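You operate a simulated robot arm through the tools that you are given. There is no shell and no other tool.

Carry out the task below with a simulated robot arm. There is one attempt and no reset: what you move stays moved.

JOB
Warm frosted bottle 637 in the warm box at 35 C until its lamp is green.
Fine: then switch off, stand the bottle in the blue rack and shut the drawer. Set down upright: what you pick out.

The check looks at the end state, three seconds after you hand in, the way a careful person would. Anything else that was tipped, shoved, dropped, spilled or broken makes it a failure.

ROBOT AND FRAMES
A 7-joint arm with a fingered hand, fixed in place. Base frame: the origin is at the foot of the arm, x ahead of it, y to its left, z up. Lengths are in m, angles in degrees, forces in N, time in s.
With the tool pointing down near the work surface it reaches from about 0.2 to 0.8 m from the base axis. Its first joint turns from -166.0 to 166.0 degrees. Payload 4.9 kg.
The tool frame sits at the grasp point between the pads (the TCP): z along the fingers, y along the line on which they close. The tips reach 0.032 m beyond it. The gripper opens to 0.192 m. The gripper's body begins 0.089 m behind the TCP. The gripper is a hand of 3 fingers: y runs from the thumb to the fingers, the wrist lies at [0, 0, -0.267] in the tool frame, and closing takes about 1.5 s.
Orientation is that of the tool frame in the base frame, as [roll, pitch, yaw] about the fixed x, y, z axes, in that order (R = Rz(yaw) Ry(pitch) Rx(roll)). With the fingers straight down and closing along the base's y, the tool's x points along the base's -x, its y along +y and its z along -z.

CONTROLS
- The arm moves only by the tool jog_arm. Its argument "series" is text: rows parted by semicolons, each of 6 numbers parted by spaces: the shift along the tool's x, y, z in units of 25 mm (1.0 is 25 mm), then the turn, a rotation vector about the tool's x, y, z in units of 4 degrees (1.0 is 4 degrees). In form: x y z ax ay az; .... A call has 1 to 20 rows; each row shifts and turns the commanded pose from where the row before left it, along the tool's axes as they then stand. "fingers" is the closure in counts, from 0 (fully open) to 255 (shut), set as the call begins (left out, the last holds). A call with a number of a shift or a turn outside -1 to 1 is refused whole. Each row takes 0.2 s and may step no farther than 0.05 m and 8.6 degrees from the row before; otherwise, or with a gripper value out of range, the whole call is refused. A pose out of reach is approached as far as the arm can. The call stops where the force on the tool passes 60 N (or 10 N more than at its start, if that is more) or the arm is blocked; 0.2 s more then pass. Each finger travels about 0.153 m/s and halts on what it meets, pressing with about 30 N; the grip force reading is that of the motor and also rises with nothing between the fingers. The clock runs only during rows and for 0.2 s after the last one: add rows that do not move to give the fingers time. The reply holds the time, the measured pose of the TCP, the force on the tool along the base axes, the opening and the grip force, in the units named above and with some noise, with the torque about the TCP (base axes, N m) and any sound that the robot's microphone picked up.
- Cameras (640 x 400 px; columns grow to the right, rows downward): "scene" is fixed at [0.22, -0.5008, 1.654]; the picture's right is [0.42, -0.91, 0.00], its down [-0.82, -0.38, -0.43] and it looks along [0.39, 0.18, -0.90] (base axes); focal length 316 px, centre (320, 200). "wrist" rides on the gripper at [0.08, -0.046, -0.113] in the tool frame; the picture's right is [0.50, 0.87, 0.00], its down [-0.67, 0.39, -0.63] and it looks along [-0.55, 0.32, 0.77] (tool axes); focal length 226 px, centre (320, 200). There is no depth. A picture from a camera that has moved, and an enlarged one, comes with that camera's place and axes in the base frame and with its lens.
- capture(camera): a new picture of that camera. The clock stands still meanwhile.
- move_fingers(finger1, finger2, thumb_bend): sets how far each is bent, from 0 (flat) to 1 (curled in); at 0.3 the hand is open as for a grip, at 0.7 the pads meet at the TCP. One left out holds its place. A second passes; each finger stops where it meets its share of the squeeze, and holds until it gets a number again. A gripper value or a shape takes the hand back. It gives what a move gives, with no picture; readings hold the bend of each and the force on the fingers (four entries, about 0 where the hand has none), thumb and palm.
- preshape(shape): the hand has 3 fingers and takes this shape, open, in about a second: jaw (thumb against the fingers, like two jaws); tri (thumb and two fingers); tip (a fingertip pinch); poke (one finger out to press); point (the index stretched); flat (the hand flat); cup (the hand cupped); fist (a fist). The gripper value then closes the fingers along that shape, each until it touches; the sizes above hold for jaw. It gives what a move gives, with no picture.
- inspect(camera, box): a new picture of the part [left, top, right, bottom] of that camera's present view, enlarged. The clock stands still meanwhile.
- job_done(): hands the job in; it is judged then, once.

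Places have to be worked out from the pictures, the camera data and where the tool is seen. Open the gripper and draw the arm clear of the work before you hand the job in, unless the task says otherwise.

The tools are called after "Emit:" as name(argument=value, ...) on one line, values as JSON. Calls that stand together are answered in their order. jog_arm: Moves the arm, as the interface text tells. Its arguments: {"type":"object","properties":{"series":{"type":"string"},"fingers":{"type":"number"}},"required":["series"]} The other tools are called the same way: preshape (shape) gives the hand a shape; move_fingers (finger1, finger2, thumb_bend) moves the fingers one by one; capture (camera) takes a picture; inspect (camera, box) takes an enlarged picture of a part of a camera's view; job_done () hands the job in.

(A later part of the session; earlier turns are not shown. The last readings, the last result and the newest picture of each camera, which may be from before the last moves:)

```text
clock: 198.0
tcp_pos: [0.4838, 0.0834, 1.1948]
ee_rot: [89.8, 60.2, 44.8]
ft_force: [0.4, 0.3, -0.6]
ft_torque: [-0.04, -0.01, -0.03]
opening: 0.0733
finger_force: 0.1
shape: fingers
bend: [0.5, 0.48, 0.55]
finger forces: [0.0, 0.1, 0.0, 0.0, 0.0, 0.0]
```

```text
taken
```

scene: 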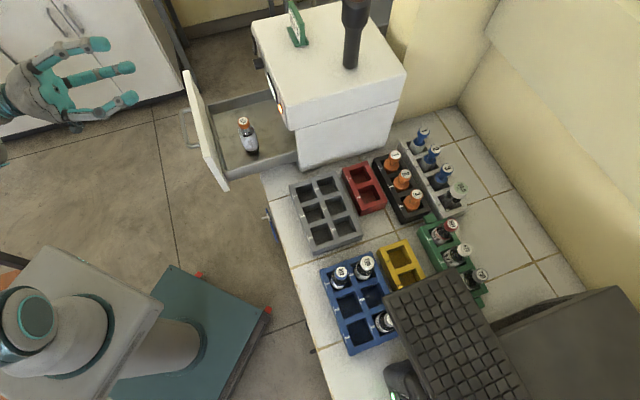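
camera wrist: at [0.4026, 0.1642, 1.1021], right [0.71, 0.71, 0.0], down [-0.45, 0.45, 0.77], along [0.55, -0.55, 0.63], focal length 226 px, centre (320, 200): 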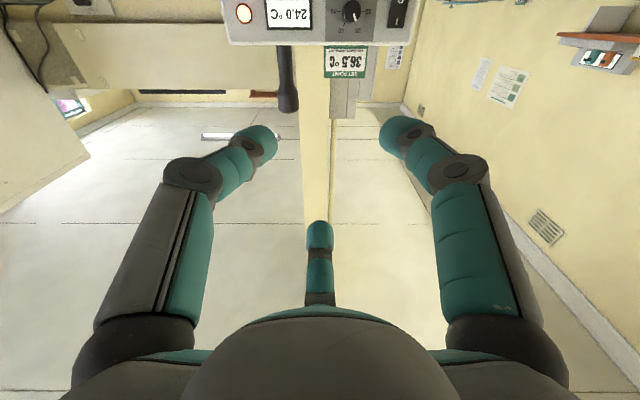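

I lower the hand to handle height in front of the drawer and set the tri opening used before.

Emit:
preshape(shape="tri")

Emit:
jog_arm(series="0.857 -0.495 0 0 0 0; 0.857 -0.495 0 0 0 0; 0.857 -0.495 0 0 0 0; 0.857 -0.495 0 0 0 0; 0.857 -0.495 0 0 0 0; 0.857 -0.495 0 0 0 0; 0.857 -0.495 0 0 0 0; 0.857 -0.495 0 0 0 0; 0 0 0 0 0 0", fingers=150)

Emit:
capture(camera="wrist")

Emit:
inspect(camera="wrist", box=[220, 100, 420, 230])

```text
clock: 198.9
tcp_pos: [0.4838, 0.0836, 1.1954]
ee_rot: [90.0, 60.0, 44.9]
ft_force: [-0.2, -0.5, -0.2]
ft_torque: [-0.01, -0.01, 0.03]
opening: 0.1918
finger_force: 0.0
shape: tri
bend: [0.3, 0.3, 0.3]
finger forces: [0.1, 0.1, 0.1, 0.1, 0.1, 0.0]
```

```text
clock: 200.9
tcp_pos: [0.4842, 0.0831, 0.9974]
ee_rot: [89.9, 60.2, 44.9]
ft_force: [-0.4, -0.9, -0.6]
ft_torque: [0.03, -0.03, -0.01]
opening: 0.0793
finger_force: 0.0
shape: tri
bend: [0.41, 0.41, 0.7]
finger forces: [0.0, 0.0, 0.0, 0.0, 0.1, 0.1]
```

```text
taken
camera wrist: at [0.4023, 0.1637, 0.905], right [0.71, 0.71, 0.0], down [-0.45, 0.45, 0.78], along [0.55, -0.55, 0.63], focal length 226 px, centre (320, 200)
```

wrist: 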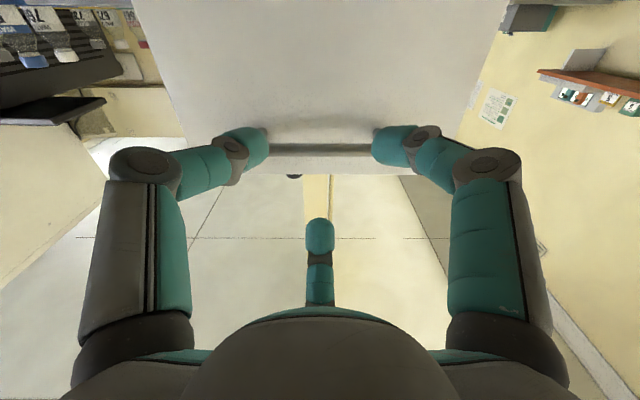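

```text
3.08 times, centred on (320, 165) of wrist
camera zoom: at [0.4023, 0.1637, 0.905], right [0.71, 0.71, 0.0], down [-0.45, 0.45, 0.78], along [0.55, -0.55, 0.63], focal length 696 px, centre (320, 308)
```

zoom: 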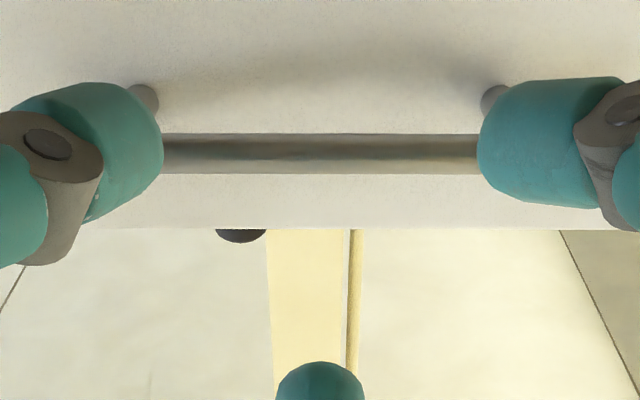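

The bar is at n≈0.351. I advance 6 cm so it lies between the pads, then close.

Emit:
jog_arm(series="0 0 0.6 0 0 0; 0 0 0.6 0 0 0; 0 0 0.6 0 0 0; 0 0 0.6 0 0 0; 0 0 0 0 0 0")

Emit:
jog_arm(series="0 0 0 0 0 0; 0 0 0 0 0 0; 0 0 0 0 0 0; 0 0 0 0 0 0; 0 0 0 0 0 0; 0 0 0 0 0 0", fingers=255)

Emit:
capture(camera="wrist")

```text
clock: 202.1
tcp_pos: [0.5255, 0.0416, 0.9958]
ee_rot: [90.0, 60.1, 44.9]
ft_force: [0.2, -0.3, -0.4]
ft_torque: [0.02, -0.02, 0.0]
opening: 0.0792
finger_force: 0.1
shape: tri
bend: [0.41, 0.41, 0.7]
finger forces: [0.1, 0.0, 0.0, 0.0, 0.1, 0.0]
```

```text
clock: 203.5
tcp_pos: [0.5258, 0.0394, 0.9953]
ee_rot: [90.2, 60.2, 45.0]
ft_force: [15.6, -22.5, -9.6]
ft_torque: [0.32, -0.06, -0.03]
opening: 0.0107
finger_force: 30.2
shape: tri
bend: [0.73, 0.72, 0.69]
finger forces: [19.0, 25.7, 0.0, 0.0, 25.0, 0.1]
```

```text
taken
camera wrist: at [0.4447, 0.1205, 0.9039], right [0.71, 0.7, 0.0], down [-0.44, 0.45, 0.78], along [0.55, -0.55, 0.63], focal length 226 px, centre (320, 200)
```

wrist: 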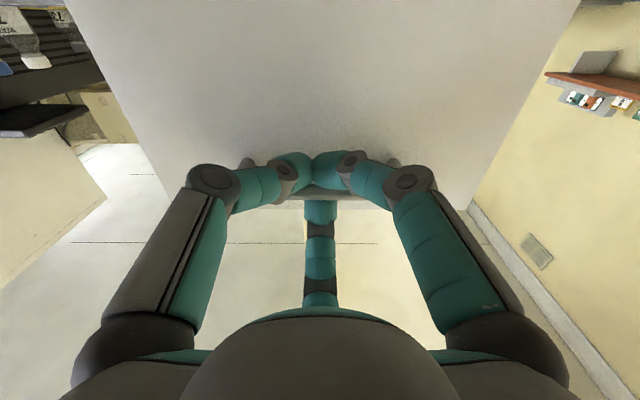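

The bar is gripped. I push the drawer in slowly, with a gentle start and stop so the bottle does not rock.

Emit:
jog_arm(series="0 0 0.05 0 0 0; 0 0 0.1 0 0 0; 0 0 0.2 0 0 0; 0 0 0.3 0 0 0; 0 0 0.35 0 0 0; 0 0 0.35 0 0 0; 0 0 0.35 0 0 0; 0 0 0.35 0 0 0; 0 0 0.35 0 0 0; 0 0 0.35 0 0 0; 0 0 0.35 0 0 0; 0 0 0.35 0 0 0; 0 0 0.3 0 0 0; 0 0 0.2 0 0 0; 0 0 0.1 0 0 0; 0 0 0.05 0 0 0; 0 0 0 0 0 0")

Emit:
inspect(camera="scene", box=[170, 30, 340, 180])

```text
clock: 207.1
tcp_pos: [0.5981, -0.0324, 0.998]
ee_rot: [89.9, 60.1, 44.9]
ft_force: [0.3, 0.1, 0.6]
ft_torque: [0.0, 0.01, 0.01]
opening: 0.0101
finger_force: 29.9
shape: tri
bend: [0.74, 0.73, 0.67]
finger forces: [0.0, 0.0, 0.1, 0.0, 0.0, 0.0]
```

```text
2.67 times, centred on (255, 105) of scene
camera zoom: at [0.22, -0.5008, 1.654], right [0.42, -0.91, 0.0], down [-0.82, -0.38, -0.43], along [0.39, 0.18, -0.9], focal length 842 px, centre (493, 453)
```

zoom: 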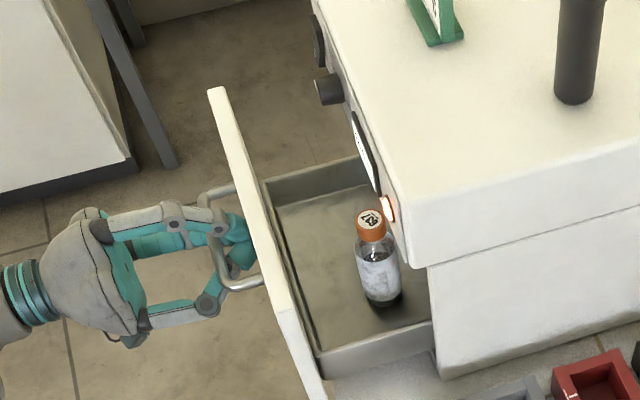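

The drawer is about halfway in and the bottle stands steady. I continue pushing gently.

Emit:
jog_arm(series="0 0 0.05 0 0 0; 0 0 0.1 0 0 0; 0 0 0.2 0 0 0; 0 0 0.3 0 0 0; 0 0 0.35 0 0 0; 0 0 0.35 0 0 0; 0 0 0.35 0 0 0; 0 0 0.35 0 0 0; 0 0 0.35 0 0 0; 0 0 0.35 0 0 0; 0 0 0.35 0 0 0; 0 0 0.3 0 0 0; 0 0 0.2 0 0 0; 0 0 0.1 0 0 0; 0 0 0.05 0 0 0; 0 0 0 0 0 0")

Emit:
inspect(camera="scene", box=[170, 30, 340, 180])

Emit:
capture(camera="wrist")

```text
clock: 210.5
tcp_pos: [0.6647, -0.0983, 0.998]
ee_rot: [90.1, 60.2, 44.9]
ft_force: [-0.4, 0.7, 0.9]
ft_torque: [0.0, 0.0, 0.0]
opening: 0.0102
finger_force: 29.9
shape: tri
bend: [0.74, 0.73, 0.67]
finger forces: [0.1, 0.1, 0.1, 0.0, 0.0, 0.1]
```

```text
2.67 times, centred on (255, 105) of scene
camera zoom: at [0.22, -0.5008, 1.654], right [0.42, -0.91, 0.0], down [-0.82, -0.38, -0.43], along [0.39, 0.18, -0.9], focal length 842 px, centre (493, 453)
```

zoom: 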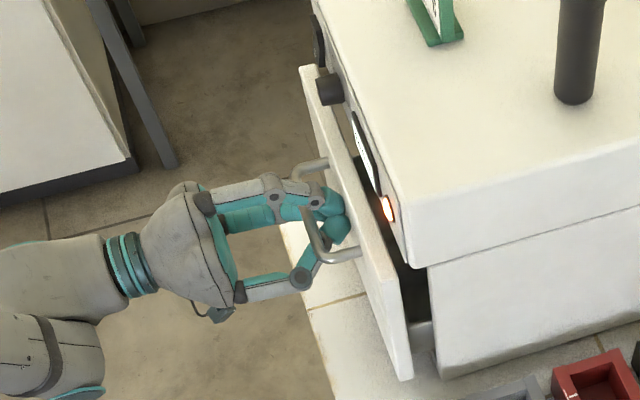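

```text
taken
camera wrist: at [0.5833, -0.018, 0.9046], right [0.71, 0.71, 0.0], down [-0.44, 0.45, 0.78], along [0.55, -0.55, 0.63], focal length 226 px, centre (320, 200)
```

wrist: 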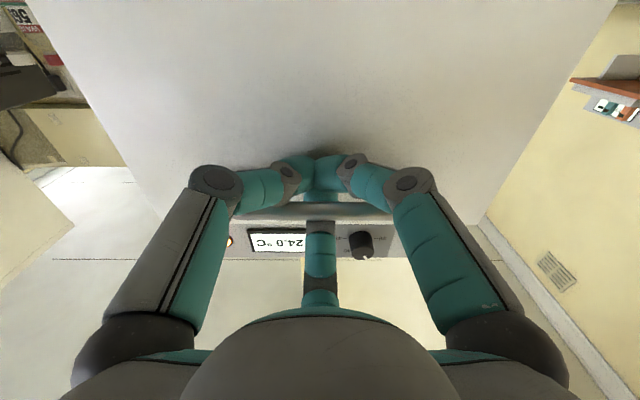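

Nearly shut. I push the last centimetres in small steps until I feel the stop.

Emit:
jog_arm(series="0 0 0.1 0 0 0; 0 0 0.15 0 0 0; 0 0 0.15 0 0 0; 0 0 0.15 0 0 0; 0 0 0.15 0 0 0; 0 0 0.15 0 0 0; 0 0 0.15 0 0 0; 0 0 0.15 0 0 0; 0 0 0.15 0 0 0; 0 0 0 0 0 0")

Emit:
inspect(camera="scene", box=[170, 30, 340, 180])

Emit:
capture(camera="wrist")

```text
clock: 212.5
tcp_pos: [0.683, -0.1174, 0.994]
ee_rot: [90.0, 60.6, 45.0]
ft_force: [-20.5, 14.8, 6.2]
ft_torque: [-0.26, -0.16, -0.21]
opening: 0.0128
finger_force: 30.1
shape: tri
bend: [0.75, 0.73, 0.66]
finger forces: [0.1, 0.0, 0.0, 0.0, 0.1, 0.1]
stopped in row 9: the force on the tool passed its limit at 66 N (the readings are from after the stop); the commanded pose is now the measured one
```

```text
2.67 times, centred on (255, 105) of scene
camera zoom: at [0.22, -0.5008, 1.654], right [0.42, -0.91, 0.0], down [-0.82, -0.38, -0.43], along [0.39, 0.18, -0.9], focal length 842 px, centre (493, 453)
```

zoom: 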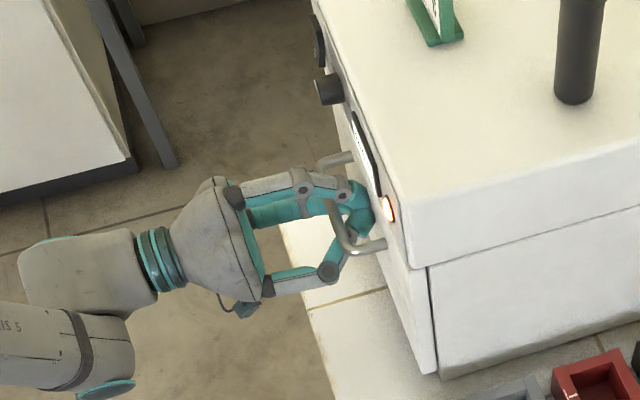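

```text
taken
camera wrist: at [0.6018, -0.0379, 0.9016], right [0.71, 0.71, -0.01], down [-0.44, 0.45, 0.78], along [0.55, -0.54, 0.63], focal length 226 px, centre (320, 200)
```

wrist: 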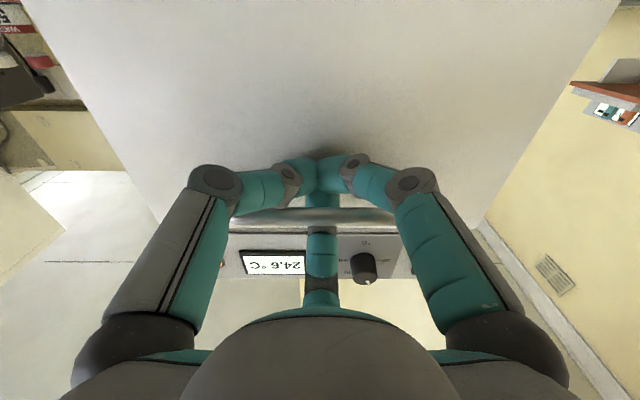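

The drawer is shut (stop felt, display climbing: 24.6 °C). I ease off, open the hand and back away to watch the display and lamp.

Emit:
jog_arm(series="0 0 -0.2 0 0 0; 0 0 0 0 0 0; 0 0 0 0 0 0; 0 0 0 0 0 0; 0 0 0 0 0 0; 0 0 0 0 0 0", fingers=140)

Emit:
jog_arm(series="0 0 -0.5 0 0 0; 0 0 -0.7 0 0 0; 0 0 -0.7 0 0 0; 0 0 -0.7 0 0 0; 0 0 -0.7 0 0 0; 0 0 -0.7 0 0 0")

Emit:
capture(camera="wrist")

Emit:
inspect(camera="wrist", box=[200, 120, 440, 230])

```text
clock: 213.9
tcp_pos: [0.6794, -0.1154, 0.9936]
ee_rot: [90.0, 60.5, 45.2]
ft_force: [-7.5, 7.0, -1.5]
ft_torque: [0.11, 0.11, 0.05]
opening: 0.0852
finger_force: 0.0
shape: tri
bend: [0.39, 0.4, 0.7]
finger forces: [5.2, 2.7, 0.0, 0.1, 2.9, 0.1]
```

```text
clock: 215.3
tcp_pos: [0.609, -0.0451, 0.9949]
ee_rot: [90.1, 60.4, 45.1]
ft_force: [-1.2, 0.4, 0.4]
ft_torque: [0.01, -0.02, 0.02]
opening: 0.0863
finger_force: 0.0
shape: tri
bend: [0.39, 0.39, 0.7]
finger forces: [0.1, 0.1, 0.0, 0.0, 0.1, 0.1]
```

```text
taken
camera wrist: at [0.528, 0.0354, 0.902], right [0.71, 0.71, -0.01], down [-0.44, 0.45, 0.78], along [0.55, -0.54, 0.63], focal length 226 px, centre (320, 200)
```

wrist: 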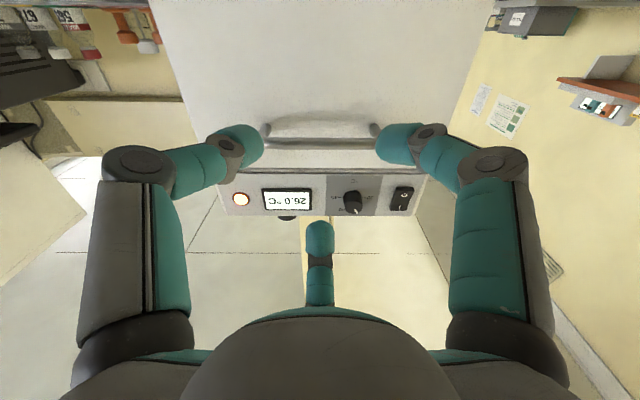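

```text
2.67 times, centred on (320, 175) of wrist
camera zoom: at [0.528, 0.0354, 0.902], right [0.71, 0.71, -0.01], down [-0.44, 0.45, 0.78], along [0.55, -0.54, 0.63], focal length 603 px, centre (320, 267)
```

zoom: 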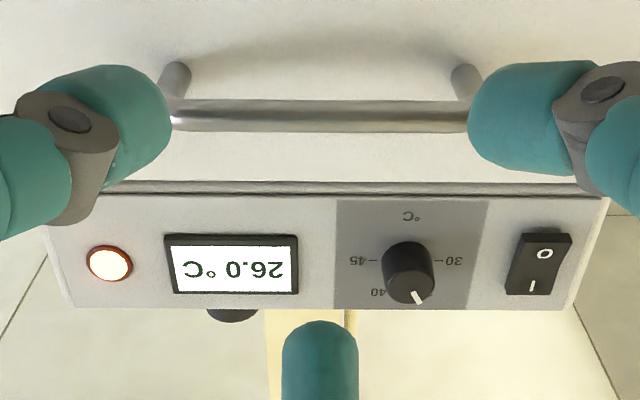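

The display reads 26.0 °C and rises; the lamp is still amber-white. While it warms I bring the hand in front of the switch and make the poking shape, ready to switch off.

Emit:
jog_arm(series="-0.126 0.881 -0.2 0 0 0; -0.126 0.881 -0.2 0 0 0; -0.126 0.881 -0.2 0 0 0; -0.126 0.881 -0.2 0 0 0; -0.126 0.881 -0.2 0 0 0; -0.126 0.881 -0.2 0 0 0; -0.126 0.881 -0.2 0 0 0; -0.126 0.881 -0.2 0 0 0; 0 0 0 0.469 0.812 0; 0 0 0 0.469 0.812 0; 0 0 0 0.469 0.812 0; 0 0 0 0.469 0.812 0")

Emit:
preshape(shape="poke")

Emit:
move_fingers(thumb_bend=0.6)

Emit:
capture(camera="wrist")

Emit:
inspect(camera="wrist", box=[40, 40, 340, 200])

```text
clock: 217.9
tcp_pos: [0.6813, 0.0826, 1.1037]
ee_rot: [118.8, 57.0, 69.7]
ft_force: [0.0, -0.5, -0.5]
ft_torque: [0.01, -0.01, -0.01]
opening: 0.0863
finger_force: 0.2
shape: tri
bend: [0.39, 0.39, 0.7]
finger forces: [0.0, 0.1, 0.0, 0.1, 0.0, 0.0]
```

```text
clock: 218.8
tcp_pos: [0.6806, 0.083, 1.1027]
ee_rot: [118.6, 57.2, 69.5]
ft_force: [-0.1, -0.9, 0.4]
ft_torque: [0.0, 0.03, -0.01]
opening: 0.0
finger_force: 0.0
shape: poke
bend: [1.0, 1.0, 0.91]
finger forces: [0.1, 0.0, 0.1, 0.1, 0.1, 0.0]
```

```text
clock: 219.8
tcp_pos: [0.6811, 0.0826, 1.1029]
ee_rot: [118.5, 57.1, 69.5]
ft_force: [0.1, 0.0, 0.2]
ft_torque: [0.01, 0.0, -0.03]
opening: 0.0608
finger_force: 0.1
shape: fingers
bend: [1.0, 1.0, 0.6]
finger forces: [0.0, 0.0, 0.0, 0.0, 0.0, 0.1]
```

```text
taken
camera wrist: at [0.5857, 0.1773, 1.0429], right [0.71, 0.71, -0.01], down [-0.28, 0.29, 0.91], along [0.65, -0.64, 0.41], focal length 226 px, centre (320, 200)
```

wrist: 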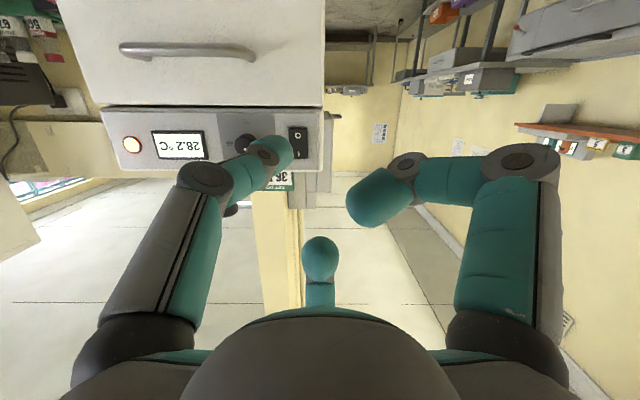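

```text
2.13 times, centred on (190, 120) of wrist
camera zoom: at [0.5857, 0.1773, 1.0429], right [0.71, 0.71, -0.01], down [-0.28, 0.29, 0.91], along [0.65, -0.64, 0.41], focal length 482 px, centre (597, 371)
```

zoom: 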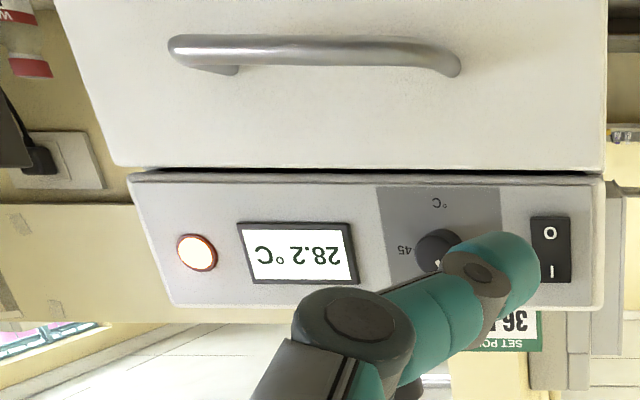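

28.2 °C and rising by about half a degree per second. I wait with the hand still.

Emit:
jog_arm(series="0 0 0 0 0 0; 0 0 0 0 0 0; 0 0 0 0 0 0; 0 0 0 0 0 0; 0 0 0 0 0 0; 0 0 0 0 0 0; 0 0 0 0 0 0; 0 0 0 0 0 0; 0 0 0 0 0 0; 0 0 0 0 0 0; 0 0 0 0 0 0; 0 0 0 0 0 0; 0 0 0 0 0 0; 0 0 0 0 0 0; 0 0 0 0 0 0; 0 0 0 0 0 0; 0 0 0 0 0 0; 0 0 0 0 0 0; 0 0 0 0 0 0; 0 0 0 0 0 0")

Emit:
jog_arm(series="0 0 0 0 0 0; 0 0 0 0 0 0; 0 0 0 0 0 0; 0 0 0 0 0 0; 0 0 0 0 0 0; 0 0 0 0 0 0; 0 0 0 0 0 0; 0 0 0 0 0 0; 0 0 0 0 0 0; 0 0 0 0 0 0; 0 0 0 0 0 0; 0 0 0 0 0 0; 0 0 0 0 0 0; 0 0 0 0 0 0; 0 0 0 0 0 0; 0 0 0 0 0 0; 0 0 0 0 0 0; 0 0 0 0 0 0; 0 0 0 0 0 0; 0 0 0 0 0 0")

Emit:
jog_arm(series="0 0 0 0 0 0; 0 0 0 0 0 0; 0 0 0 0 0 0; 0 0 0 0 0 0; 0 0 0 0 0 0; 0 0 0 0 0 0; 0 0 0 0 0 0; 0 0 0 0 0 0; 0 0 0 0 0 0; 0 0 0 0 0 0; 0 0 0 0 0 0; 0 0 0 0 0 0; 0 0 0 0 0 0; 0 0 0 0 0 0; 0 0 0 0 0 0; 0 0 0 0 0 0; 0 0 0 0 0 0; 0 0 0 0 0 0; 0 0 0 0 0 0; 0 0 0 0 0 0")

Emit:
inspect(camera="wrist", box=[40, 40, 340, 200])

```text
clock: 224.0
tcp_pos: [0.6809, 0.0831, 1.1031]
ee_rot: [118.5, 57.1, 69.5]
ft_force: [0.6, -0.2, -0.6]
ft_torque: [0.01, 0.0, 0.0]
opening: 0.0611
finger_force: 0.0
shape: fingers
bend: [1.0, 1.0, 0.6]
finger forces: [0.0, 0.0, 0.0, 0.0, 0.1, 0.0]
```

```text
clock: 228.2
tcp_pos: [0.6805, 0.0825, 1.1028]
ee_rot: [118.6, 57.0, 69.6]
ft_force: [0.8, 0.3, 0.0]
ft_torque: [-0.01, -0.02, -0.03]
opening: 0.061
finger_force: 0.0
shape: fingers
bend: [1.0, 1.0, 0.6]
finger forces: [0.1, 0.0, 0.0, 0.1, 0.0, 0.0]
```

```text
clock: 232.4
tcp_pos: [0.6801, 0.0833, 1.1031]
ee_rot: [118.6, 57.2, 69.6]
ft_force: [-0.5, -0.4, -0.7]
ft_torque: [0.01, 0.04, -0.01]
opening: 0.061
finger_force: 0.0
shape: fingers
bend: [1.0, 1.0, 0.6]
finger forces: [0.1, 0.1, 0.0, 0.0, 0.0, 0.1]
```

```text
2.13 times, centred on (190, 120) of wrist
camera zoom: at [0.5857, 0.1773, 1.0429], right [0.71, 0.71, -0.01], down [-0.28, 0.29, 0.91], along [0.65, -0.64, 0.41], focal length 482 px, centre (597, 371)
```

zoom: 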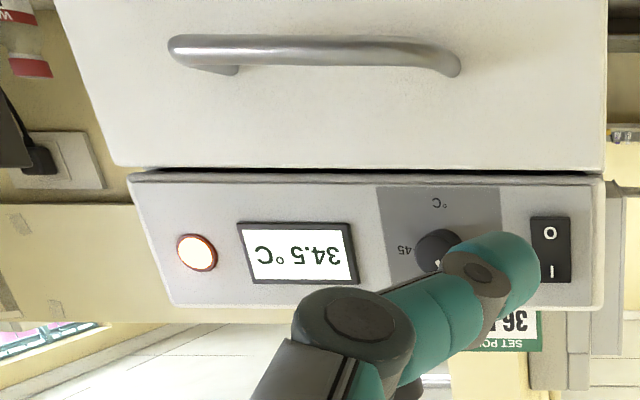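

34.5 °C, lamp still amber. I wait further to see where it settles.

Emit:
jog_arm(series="0 0 0 0 0 0; 0 0 0 0 0 0; 0 0 0 0 0 0; 0 0 0 0 0 0; 0 0 0 0 0 0; 0 0 0 0 0 0; 0 0 0 0 0 0; 0 0 0 0 0 0; 0 0 0 0 0 0; 0 0 0 0 0 0; 0 0 0 0 0 0; 0 0 0 0 0 0; 0 0 0 0 0 0; 0 0 0 0 0 0; 0 0 0 0 0 0; 0 0 0 0 0 0; 0 0 0 0 0 0; 0 0 0 0 0 0; 0 0 0 0 0 0; 0 0 0 0 0 0")

Emit:
inspect(camera="wrist", box=[40, 40, 340, 200])

Emit:
jog_arm(series="0 0 0 0 0 0; 0 0 0 0 0 0; 0 0 0 0 0 0; 0 0 0 0 0 0; 0 0 0 0 0 0; 0 0 0 0 0 0; 0 0 0 0 0 0; 0 0 0 0 0 0; 0 0 0 0 0 0; 0 0 0 0 0 0; 0 0 0 0 0 0; 0 0 0 0 0 0; 0 0 0 0 0 0; 0 0 0 0 0 0; 0 0 0 0 0 0; 0 0 0 0 0 0; 0 0 0 0 0 0; 0 0 0 0 0 0; 0 0 0 0 0 0; 0 0 0 0 0 0")

Emit:
inspect(camera="wrist", box=[40, 40, 340, 200])

```text
clock: 236.6
tcp_pos: [0.6812, 0.083, 1.1027]
ee_rot: [118.6, 57.0, 69.6]
ft_force: [-0.4, -0.3, -0.1]
ft_torque: [0.0, 0.04, 0.02]
opening: 0.061
finger_force: 0.1
shape: fingers
bend: [1.0, 1.0, 0.6]
finger forces: [0.0, 0.1, 0.0, 0.1, 0.0, 0.1]
```

```text
2.13 times, centred on (190, 120) of wrist
camera zoom: at [0.5857, 0.1772, 1.0428], right [0.71, 0.71, -0.01], down [-0.28, 0.29, 0.91], along [0.65, -0.64, 0.41], focal length 482 px, centre (597, 371)
```

zoom: 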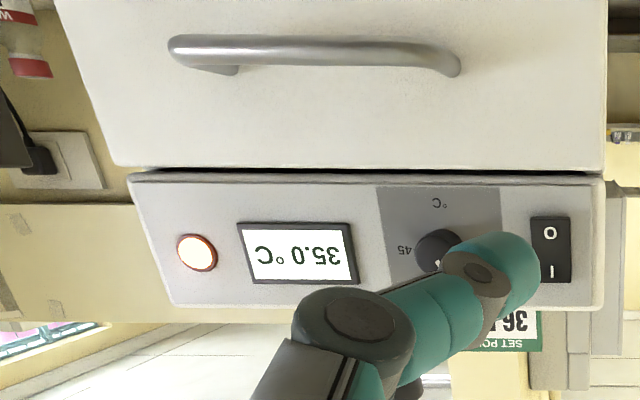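

```text
clock: 240.8
tcp_pos: [0.6791, 0.0835, 1.1043]
ee_rot: [118.6, 57.2, 69.5]
ft_force: [0.4, -0.3, -0.5]
ft_torque: [0.0, -0.01, 0.01]
opening: 0.0612
finger_force: 0.1
shape: fingers
bend: [1.0, 1.0, 0.6]
finger forces: [0.1, 0.0, 0.0, 0.0, 0.0, 0.0]
```

```text
2.13 times, centred on (190, 120) of wrist
camera zoom: at [0.5857, 0.1773, 1.0429], right [0.71, 0.71, -0.01], down [-0.28, 0.29, 0.91], along [0.65, -0.64, 0.41], focal length 482 px, centre (597, 371)
```

zoom: 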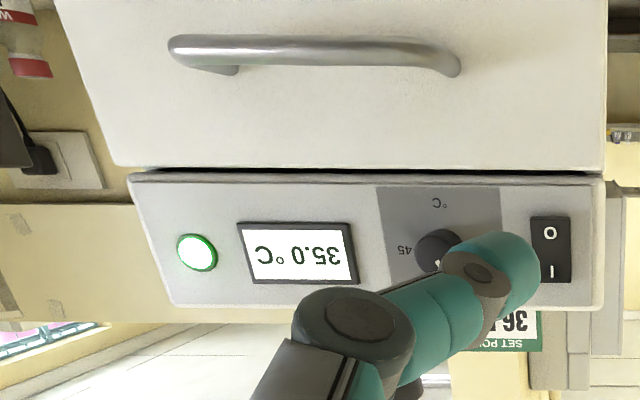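

The lamp is green at 35.0 °C. Now I switch off: I align the thumb with the lower (O) half of the rocker and advance.

Emit:
jog_arm(series="-0.127 0.166 -0.052 0 0 0; -0.172 0.0993 0.741 0 0 0; -0.172 0.0993 0.741 0 0 0; -0.172 0.0993 0.741 0 0 0; -0.172 0.0993 0.741 0 0 0; -0.172 0.0993 0.741 0 0 0; -0.112 0.0648 0.483 0 0 0; 0 0 0 0 0 0")

Emit:
inspect(camera="wrist", box=[0, 40, 360, 220])

```text
clock: 242.6
tcp_pos: [0.7602, 0.0076, 1.1076]
ee_rot: [118.5, 57.2, 69.6]
ft_force: [0.1, -1.4, -0.5]
ft_torque: [-0.02, -0.02, -0.05]
opening: 0.0607
finger_force: 0.1
shape: fingers
bend: [1.0, 1.0, 0.6]
finger forces: [0.1, 0.0, 0.0, 0.0, 0.1, 0.0]
```

```text
1.78 times, centred on (180, 130) of wrist
camera zoom: at [0.6642, 0.1022, 1.0476], right [0.71, 0.71, -0.01], down [-0.28, 0.29, 0.91], along [0.65, -0.64, 0.41], focal length 402 px, centre (569, 324)
```

zoom: 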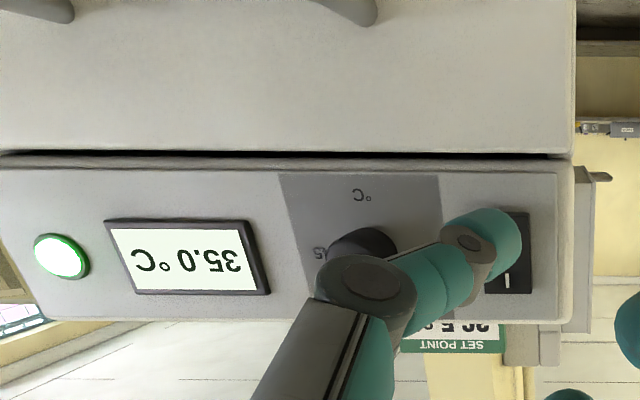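

The thumb covers the O half with the I mark showing beside it. I press on in 2.5 mm steps.

Emit:
jog_arm(series="-0.0224 0.0130 0.0966 0 0 0; -0.0224 0.0130 0.0966 0 0 0; -0.0224 0.0130 0.0966 0 0 0; -0.0224 0.0130 0.0966 0 0 0; -0.0224 0.0130 0.0966 0 0 0; -0.0224 0.0130 0.0966 0 0 0; -0.0224 0.0130 0.0966 0 0 0")

Emit:
inspect(camera="wrist", box=[0, 40, 360, 220])

```text
clock: 244.2
tcp_pos: [0.7717, -0.0037, 1.1064]
ee_rot: [118.6, 57.1, 69.6]
ft_force: [1.0, 0.8, -0.2]
ft_torque: [0.01, 0.03, 0.0]
opening: 0.0613
finger_force: 0.0
shape: fingers
bend: [1.0, 1.0, 0.6]
finger forces: [0.0, 0.0, 0.1, 0.1, 0.0, 0.0]
```

```text
1.78 times, centred on (180, 130) of wrist
camera zoom: at [0.6764, 0.0901, 1.0477], right [0.71, 0.71, -0.01], down [-0.28, 0.29, 0.91], along [0.65, -0.64, 0.41], focal length 402 px, centre (569, 324)
```

zoom: 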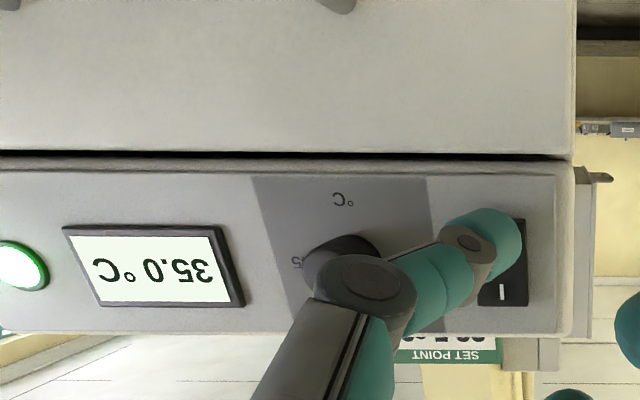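

No contact yet; continuing.

Emit:
jog_arm(series="-0.0224 0.0130 0.0966 0 0 0; -0.0224 0.0130 0.0966 0 0 0; -0.0224 0.0130 0.0966 0 0 0; -0.0224 0.0130 0.0966 0 0 0; -0.0224 0.0130 0.0966 0 0 0")

Emit:
inspect(camera="wrist", box=[0, 40, 360, 220])

```text
clock: 245.2
tcp_pos: [0.7769, -0.0071, 1.1064]
ee_rot: [118.9, 57.1, 70.0]
ft_force: [-15.8, 13.6, 0.2]
ft_torque: [0.28, 0.35, -0.82]
opening: 0.0621
finger_force: 10.5
shape: fingers
bend: [1.0, 1.0, 0.6]
finger forces: [0.0, 0.0, 0.0, 0.0, 21.1, 0.0]
stopped in row 5: the force on the tool passed its limit at 66 N (the readings are from after the stop); the commanded pose is now the measured one
```

```text
1.78 times, centred on (180, 130) of wrist
camera zoom: at [0.6812, 0.0875, 1.0464], right [0.7, 0.71, -0.01], down [-0.28, 0.29, 0.91], along [0.65, -0.64, 0.41], focal length 402 px, centre (569, 324)
```

zoom: 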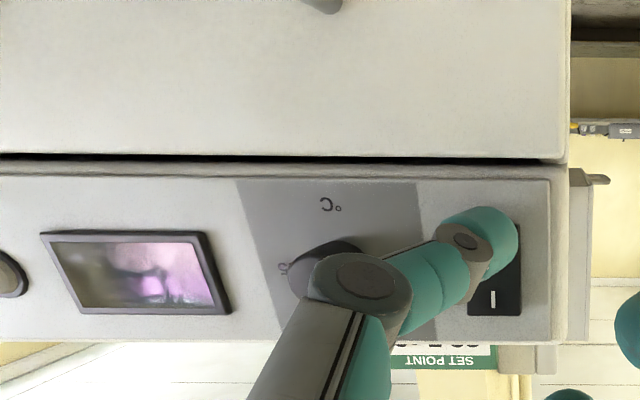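

Display and lamp are dark: the box is off. I back away, restore the tri shape and level the hand for the handle.

Emit:
jog_arm(series="0.045 -0.026 -0.193 0 0 0; 0.179 -0.104 -0.773 0 0 0; 0.179 -0.104 -0.773 0 0 0; 0.179 -0.104 -0.773 0 0 0; 0.179 -0.104 -0.773 0 0 0; 0.179 -0.104 -0.773 0 0 0; 0 0 0 -0.469 -0.812 0; 0 0 0 -0.469 -0.812 0; 0 0 0 -0.469 -0.812 0; 0 0 0 -0.469 -0.812 0")

Emit:
preshape(shape="tri")

Emit:
capture(camera="wrist")

```text
clock: 247.4
tcp_pos: [0.7025, 0.0656, 1.1077]
ee_rot: [90.0, 60.6, 45.2]
ft_force: [-0.6, -0.2, 1.1]
ft_torque: [0.01, 0.0, -0.02]
opening: 0.0612
finger_force: 0.0
shape: fingers
bend: [1.0, 1.0, 0.6]
finger forces: [0.0, 0.0, 0.0, 0.0, 0.0, 0.1]
```

```text
clock: 248.3
tcp_pos: [0.7028, 0.0657, 1.1079]
ee_rot: [90.1, 60.5, 45.4]
ft_force: [0.7, -0.8, -0.4]
ft_torque: [0.01, -0.01, -0.04]
opening: 0.1919
finger_force: 0.1
shape: tri
bend: [0.3, 0.3, 0.3]
finger forces: [0.0, 0.0, 0.1, 0.0, 0.1, 0.0]
```

```text
taken
camera wrist: at [0.6216, 0.1457, 1.0152], right [0.7, 0.71, -0.01], down [-0.44, 0.45, 0.78], along [0.55, -0.54, 0.63], focal length 226 px, centre (320, 200)
```

wrist: 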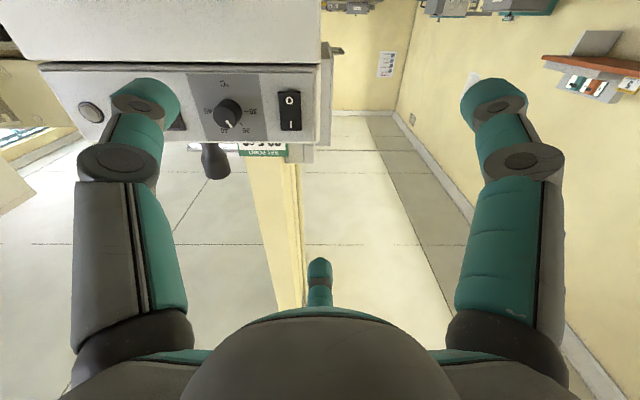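

I move across and down to the handle position with the fingers half closed.

Emit:
jog_arm(series="0.122 -0.899 0 0 0 0; 0.122 -0.899 0 0 0 0; 0.122 -0.899 0 0 0 0; 0.122 -0.899 0 0 0 0; 0.122 -0.899 0 0 0 0; 0.122 -0.899 0 0 0 0; 0.122 -0.899 0 0 0 0; 0.122 -0.899 0 0 0 0; 0 0 0 0 0 0", fingers=150)

Emit:
inspect(camera="wrist", box=[220, 100, 420, 230])

```text
clock: 250.3
tcp_pos: [0.6011, -0.0366, 0.9986]
ee_rot: [90.2, 60.5, 45.4]
ft_force: [0.2, 0.0, -1.0]
ft_torque: [-0.01, 0.0, 0.01]
opening: 0.0794
finger_force: 0.1
shape: tri
bend: [0.41, 0.41, 0.7]
finger forces: [0.1, 0.0, 0.1, 0.0, 0.1, 0.0]
```

```text
3.08 times, centred on (320, 165) of wrist
camera zoom: at [0.5186, 0.043, 0.9056], right [0.7, 0.71, -0.01], down [-0.44, 0.45, 0.78], along [0.55, -0.54, 0.63], focal length 696 px, centre (320, 308)
```

zoom: 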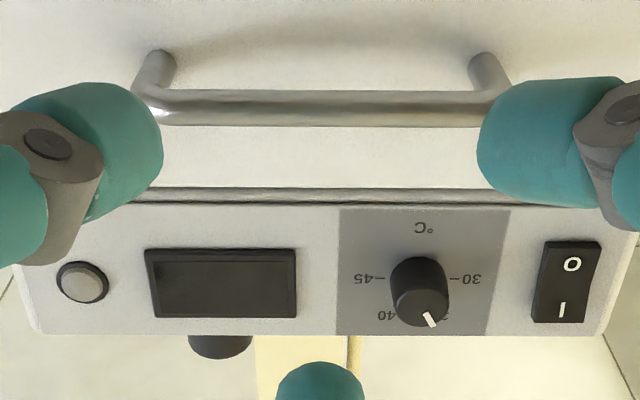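

The bar is at n≈0.552, the hand level with it. I advance and grip it.

Emit:
jog_arm(series="0 0 0.768 0 0 0; 0 0 0.768 0 0 0; 0 0 0.768 0 0 0; 0 0 0.768 0 0 0; 0 0 0.768 0 0 0; 0 0 0 0 0 0")

Emit:
jog_arm(series="0 0 0 0 0 0; 0 0 0 0 0 0; 0 0 0 0 0 0; 0 0 0 0 0 0; 0 0 0 0 0 0; 0 0 0 0 0 0; 0 0 0 0 0 0", fingers=255)

Emit:
capture(camera="wrist")

```text
clock: 251.7
tcp_pos: [0.6693, -0.1043, 0.9981]
ee_rot: [90.2, 60.5, 45.4]
ft_force: [-0.1, 0.1, -0.3]
ft_torque: [0.01, 0.02, 0.02]
opening: 0.0794
finger_force: 0.1
shape: tri
bend: [0.41, 0.41, 0.7]
finger forces: [0.1, 0.0, 0.0, 0.0, 0.1, 0.0]
```

```text
clock: 253.3
tcp_pos: [0.6695, -0.104, 0.9976]
ee_rot: [90.4, 60.6, 45.4]
ft_force: [2.0, -7.0, -6.8]
ft_torque: [0.16, -0.09, -0.06]
opening: 0.0087
finger_force: 30.0
shape: tri
bend: [0.72, 0.71, 0.66]
finger forces: [0.0, 22.3, 0.0, 0.1, 27.4, 0.0]
```

```text
taken
camera wrist: at [0.5868, -0.0249, 0.9049], right [0.7, 0.71, -0.01], down [-0.44, 0.45, 0.78], along [0.56, -0.54, 0.63], focal length 226 px, centre (320, 200)
```

wrist: 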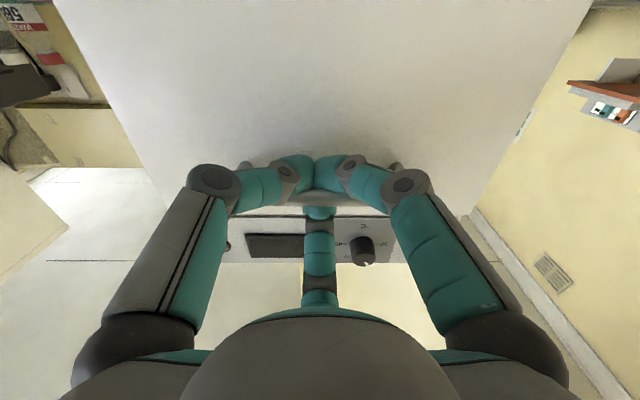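

Gripped. I pull the drawer out with a gentle start and stop.

Emit:
jog_arm(series="0 0 -0.05 0 0 0; 0 0 -0.1 0 0 0; 0 0 -0.2 0 0 0; 0 0 -0.3 0 0 0; 0 0 -0.35 0 0 0; 0 0 -0.35 0 0 0; 0 0 -0.35 0 0 0; 0 0 -0.35 0 0 0; 0 0 -0.35 0 0 0; 0 0 -0.35 0 0 0; 0 0 -0.35 0 0 0; 0 0 -0.35 0 0 0; 0 0 -0.3 0 0 0; 0 0 -0.2 0 0 0; 0 0 -0.1 0 0 0; 0 0 -0.05 0 0 0; 0 0 0 0 0 0")

Emit:
inspect(camera="scene", box=[170, 30, 340, 180])

```text
clock: 256.9
tcp_pos: [0.5969, -0.0316, 0.9977]
ee_rot: [90.3, 60.5, 45.4]
ft_force: [-0.7, -2.2, -9.8]
ft_torque: [0.17, -0.06, -0.04]
opening: 0.0083
finger_force: 30.1
shape: tri
bend: [0.72, 0.71, 0.66]
finger forces: [0.0, 22.8, 0.1, 0.0, 0.0, 0.0]
```

```text
2.67 times, centred on (255, 105) of scene
camera zoom: at [0.22, -0.5008, 1.654], right [0.42, -0.91, 0.0], down [-0.82, -0.38, -0.43], along [0.39, 0.18, -0.9], focal length 842 px, centre (493, 453)
```

zoom: 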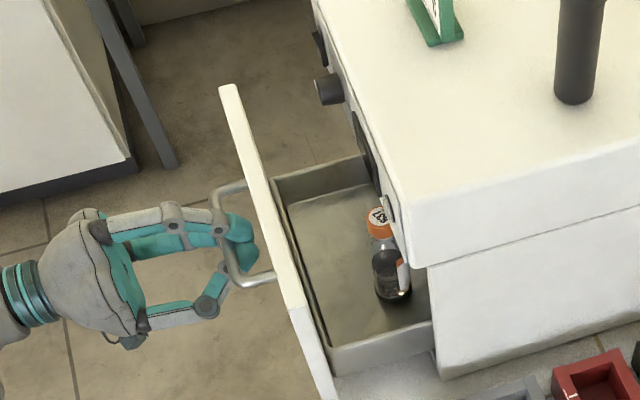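

The bottle is upright and its frost has cleared. I pull the rest of the way, stopping just short of the end stop.

Emit:
jog_arm(series="0 0 -0.05 0 0 0; 0 0 -0.1 0 0 0; 0 0 -0.2 0 0 0; 0 0 -0.3 0 0 0; 0 0 -0.35 0 0 0; 0 0 -0.35 0 0 0; 0 0 -0.35 0 0 0; 0 0 -0.35 0 0 0; 0 0 -0.35 0 0 0; 0 0 -0.35 0 0 0; 0 0 -0.3 0 0 0; 0 0 -0.2 0 0 0; 0 0 -0.1 0 0 0; 0 0 -0.05 0 0 0; 0 0 0 0 0 0")

Emit:
inspect(camera="scene", box=[170, 30, 340, 180])

```text
clock: 260.1
tcp_pos: [0.536, 0.0282, 0.9978]
ee_rot: [90.2, 60.6, 45.5]
ft_force: [0.3, -2.3, -16.1]
ft_torque: [0.28, -0.08, -0.03]
opening: 0.0081
finger_force: 29.9
shape: tri
bend: [0.72, 0.71, 0.66]
finger forces: [0.0, 0.0, 0.0, 0.0, 35.3, 0.0]
```

```text
2.67 times, centred on (255, 105) of scene
camera zoom: at [0.22, -0.5008, 1.654], right [0.42, -0.91, 0.0], down [-0.82, -0.38, -0.43], along [0.39, 0.18, -0.9], focal length 842 px, centre (493, 453)
```

zoom: 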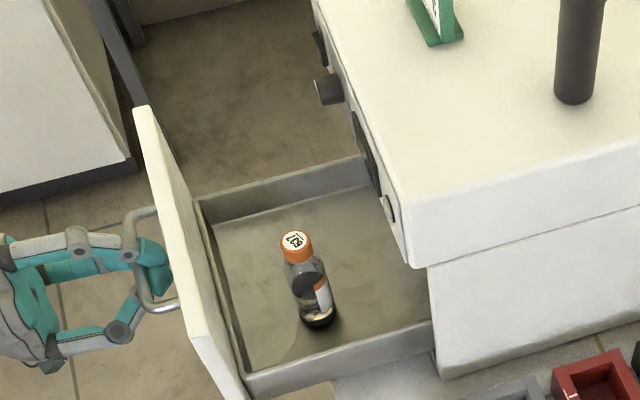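

I pull a final 6 mm, then release the handle and back off.

Emit:
jog_arm(series="0 0 -0.06 0 0 0; 0 0 -0.1 0 0 0; 0 0 -0.06 0 0 0; 0 0 0 0 0 0")

Emit:
jog_arm(series="0 0 0.05 0 0 0; 0 0 0 0 0 0; 0 0 0 0 0 0; 0 0 0 0 0 0; 0 0 0 0 0 0", fingers=140)

Emit:
jog_arm(series="0 0 -0.4 0 0 0; 0 0 -0.6 0 0 0; 0 0 -0.7 0 0 0; 0 0 -0.7 0 0 0; 0 0 -0.5 0 0 0")

Emit:
capture(camera="scene")

```text
clock: 261.1
tcp_pos: [0.5316, 0.0317, 0.9977]
ee_rot: [90.2, 60.4, 45.5]
ft_force: [0.9, -0.5, -15.5]
ft_torque: [0.28, -0.1, -0.05]
opening: 0.0084
finger_force: 29.9
shape: tri
bend: [0.72, 0.71, 0.66]
finger forces: [0.0, 0.0, 0.0, 0.1, 35.5, 0.0]
```

```text
clock: 262.3
tcp_pos: [0.5323, 0.0308, 0.9984]
ee_rot: [90.1, 60.5, 45.4]
ft_force: [0.0, -0.3, 0.1]
ft_torque: [-0.02, 0.02, 0.0]
opening: 0.0861
finger_force: 0.1
shape: tri
bend: [0.39, 0.39, 0.7]
finger forces: [0.0, 0.1, 0.1, 0.1, 0.0, 0.0]
```

```text
clock: 263.5
tcp_pos: [0.4804, 0.0816, 0.9984]
ee_rot: [90.2, 60.4, 45.4]
ft_force: [-0.1, -0.1, -1.1]
ft_torque: [0.01, -0.01, 0.0]
opening: 0.0861
finger_force: 0.0
shape: tri
bend: [0.39, 0.39, 0.7]
finger forces: [0.0, 0.1, 0.1, 0.0, 0.1, 0.0]
```

```text
taken
```

scene: 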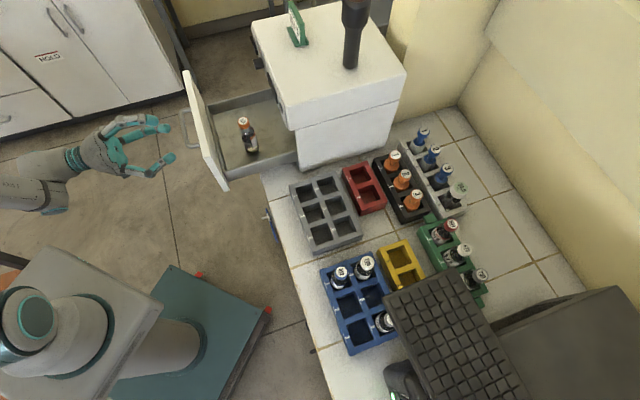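

The drawer is open and the bottle upright in it. For the next pick I plan a 12° tilt with a body grip: I raise the hand and tip it down first.

Emit:
jog_arm(series="-0.866 0.5 0 0 0 0; -0.866 0.5 0 0 0 0; -0.866 0.5 0 0 0 0; -0.866 0.5 0 0 0 0; -0.866 0.5 0 0 0 0; -0.866 0.5 0 0 0 0; -0.866 0.5 0 0 0 0; -0.866 0.5 0 0 0 0; -0.866 0.5 0 0 0 0; -0.866 0.5 0 0 0 0")

Emit:
jog_arm(series="0 0 0 0.5417 0.938 0; 0 0 0 0.5417 0.938 0; 0 0 0 0.5417 0.938 0; 0 0 0 0.5417 0.938 0; 0 0 0 0.5417 0.938 0; 0 0 0 0.5417 0.938 0; 0 0 0 0.5417 0.938 0; 0 0 0 0.5417 0.938 0; 0 0 0 0.5417 0.938 0; 0 0 0 0.5417 0.938 0; 0 0 0 0.5417 0.938 0; 0 0 0 0.5417 0.938 0; 0 0 0 0.5417 0.938 0; 0 0 0 0.5417 0.938 0; 0 0 0 0.5417 0.938 0; 0 0 0 0.5417 0.938 0; 0 0 0 0.5417 0.938 0; 0 0 0 0.5417 0.938 0")

Emit:
jog_arm(series="0 0 0 0 0 -1; 0 0 0 0 0 -1; 0 0 0 0 0 -1; 0 0 0 0 0 -1; 0 0 0 0 0 -1; 0 0 0 0 0 -1; 0 0 0 0 0 -1; 0 0 0 0 0 -1; 0 0 0 0 0 -1; 0 0 0 0 0 -1; 0 0 0 0 0 0")

Emit:
capture(camera="wrist")

```text
clock: 265.7
tcp_pos: [0.4822, 0.0832, 1.2479]
ee_rot: [90.3, 60.5, 45.4]
ft_force: [0.2, -0.2, -0.1]
ft_torque: [-0.01, -0.01, 0.0]
opening: 0.0865
finger_force: 0.1
shape: tri
bend: [0.39, 0.39, 0.7]
finger forces: [0.0, 0.1, 0.0, 0.0, 0.0, 0.0]
```

```text
clock: 269.5
tcp_pos: [0.4834, 0.0846, 1.2483]
ee_rot: [174.6, 10.5, 104.8]
ft_force: [-0.2, 0.5, 0.0]
ft_torque: [0.03, 0.02, 0.01]
opening: 0.0865
finger_force: 0.0
shape: tri
bend: [0.39, 0.39, 0.7]
finger forces: [0.0, 0.1, 0.1, 0.0, 0.0, 0.1]
```

```text
clock: 271.9
tcp_pos: [0.4836, 0.0832, 1.2477]
ee_rot: [-177.4, 11.7, 145.5]
ft_force: [0.0, 0.4, 1.2]
ft_torque: [0.02, 0.02, -0.04]
opening: 0.0862
finger_force: 0.0
shape: tri
bend: [0.39, 0.39, 0.7]
finger forces: [0.0, 0.0, 0.0, 0.1, 0.1, 0.1]
```

```text
taken
camera wrist: at [0.3759, 0.1078, 1.3436], right [0.09, 0.99, -0.14], down [0.68, 0.04, 0.74], along [0.73, -0.16, -0.66], focal length 226 px, centre (320, 200)
```

wrist: 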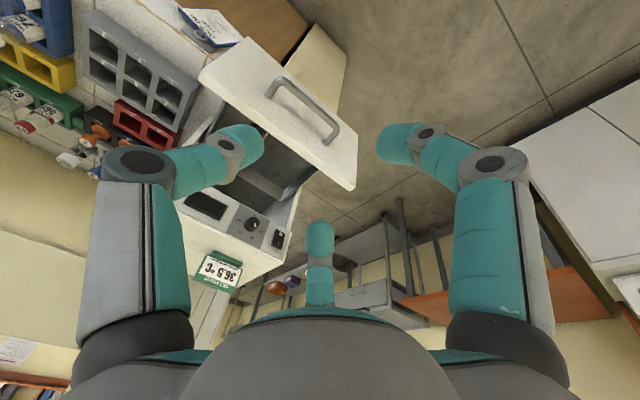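

The hand is set (tilt 12°, thumb toward -e). I open evenly and move above the bottle in the drawer to look.

Emit:
move_fingers(finger1=0.48, finger2=0.48, thumb_bend=0.48)

Emit:
jog_arm(series="-0.934 -0.32 0.708 0 0 0; -0.934 -0.32 0.708 0 0 0; -0.934 -0.32 0.708 0 0 0; -0.934 -0.32 0.708 0 0 0; -0.934 -0.32 0.708 0 0 0; -0.934 -0.32 0.708 0 0 0; -0.934 -0.32 0.708 0 0 0; -0.934 -0.32 0.708 0 0 0; 0 0 0 0 0 0")

Emit:
capture(camera="wrist")

Emit:
inspect(camera="scene", box=[170, 0, 350, 180])

```text
clock: 272.9
tcp_pos: [0.4839, 0.0835, 1.2478]
ee_rot: [-177.5, 11.5, 145.5]
ft_force: [0.0, 0.5, 0.0]
ft_torque: [0.0, 0.02, 0.01]
opening: 0.0925
finger_force: 0.1
shape: fingers
bend: [0.48, 0.48, 0.48]
finger forces: [0.0, 0.0, 0.0, 0.0, 0.1, 0.0]
```

```text
clock: 274.9
tcp_pos: [0.6177, -0.0956, 1.1486]
ee_rot: [-177.3, 11.6, 145.5]
ft_force: [-0.4, 0.4, 0.1]
ft_torque: [-0.02, -0.04, 0.01]
opening: 0.0927
finger_force: 0.1
shape: fingers
bend: [0.48, 0.48, 0.48]
finger forces: [0.1, 0.0, 0.0, 0.1, 0.0, 0.0]
```

```text
taken
camera wrist: at [0.5107, -0.0707, 1.2449], right [0.09, 0.99, -0.14], down [0.68, 0.04, 0.74], along [0.73, -0.16, -0.66], focal length 226 px, centre (320, 200)
```

wrist: 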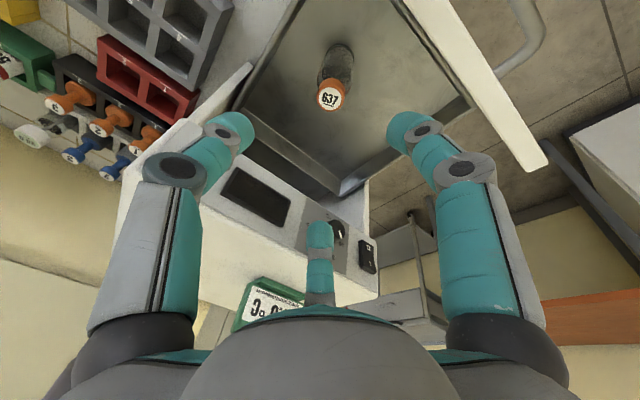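

```text
2.22 times, centred on (260, 90) of scene
camera zoom: at [0.22, -0.5008, 1.654], right [0.42, -0.91, 0.0], down [-0.82, -0.38, -0.43], along [0.39, 0.18, -0.9], focal length 702 px, centre (453, 444)
```

zoom: 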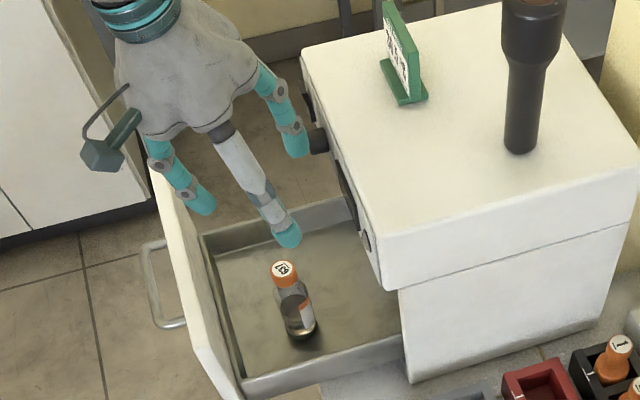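

The bottle is in view below. I zoom in to compute its position.

Emit:
inspect(camera="wrist", box=[270, 20, 400, 130])

```text
3.64 times, centred on (335, 75) of wrist
camera zoom: at [0.5107, -0.0707, 1.2449], right [0.09, 0.99, -0.14], down [0.68, 0.04, 0.74], along [0.73, -0.16, -0.66], focal length 822 px, centre (266, 654)
```

zoom: 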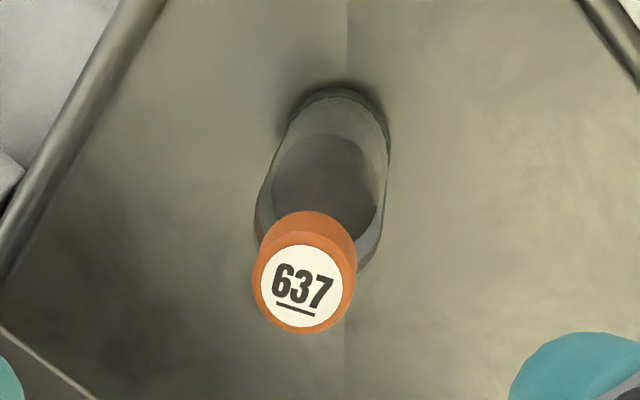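

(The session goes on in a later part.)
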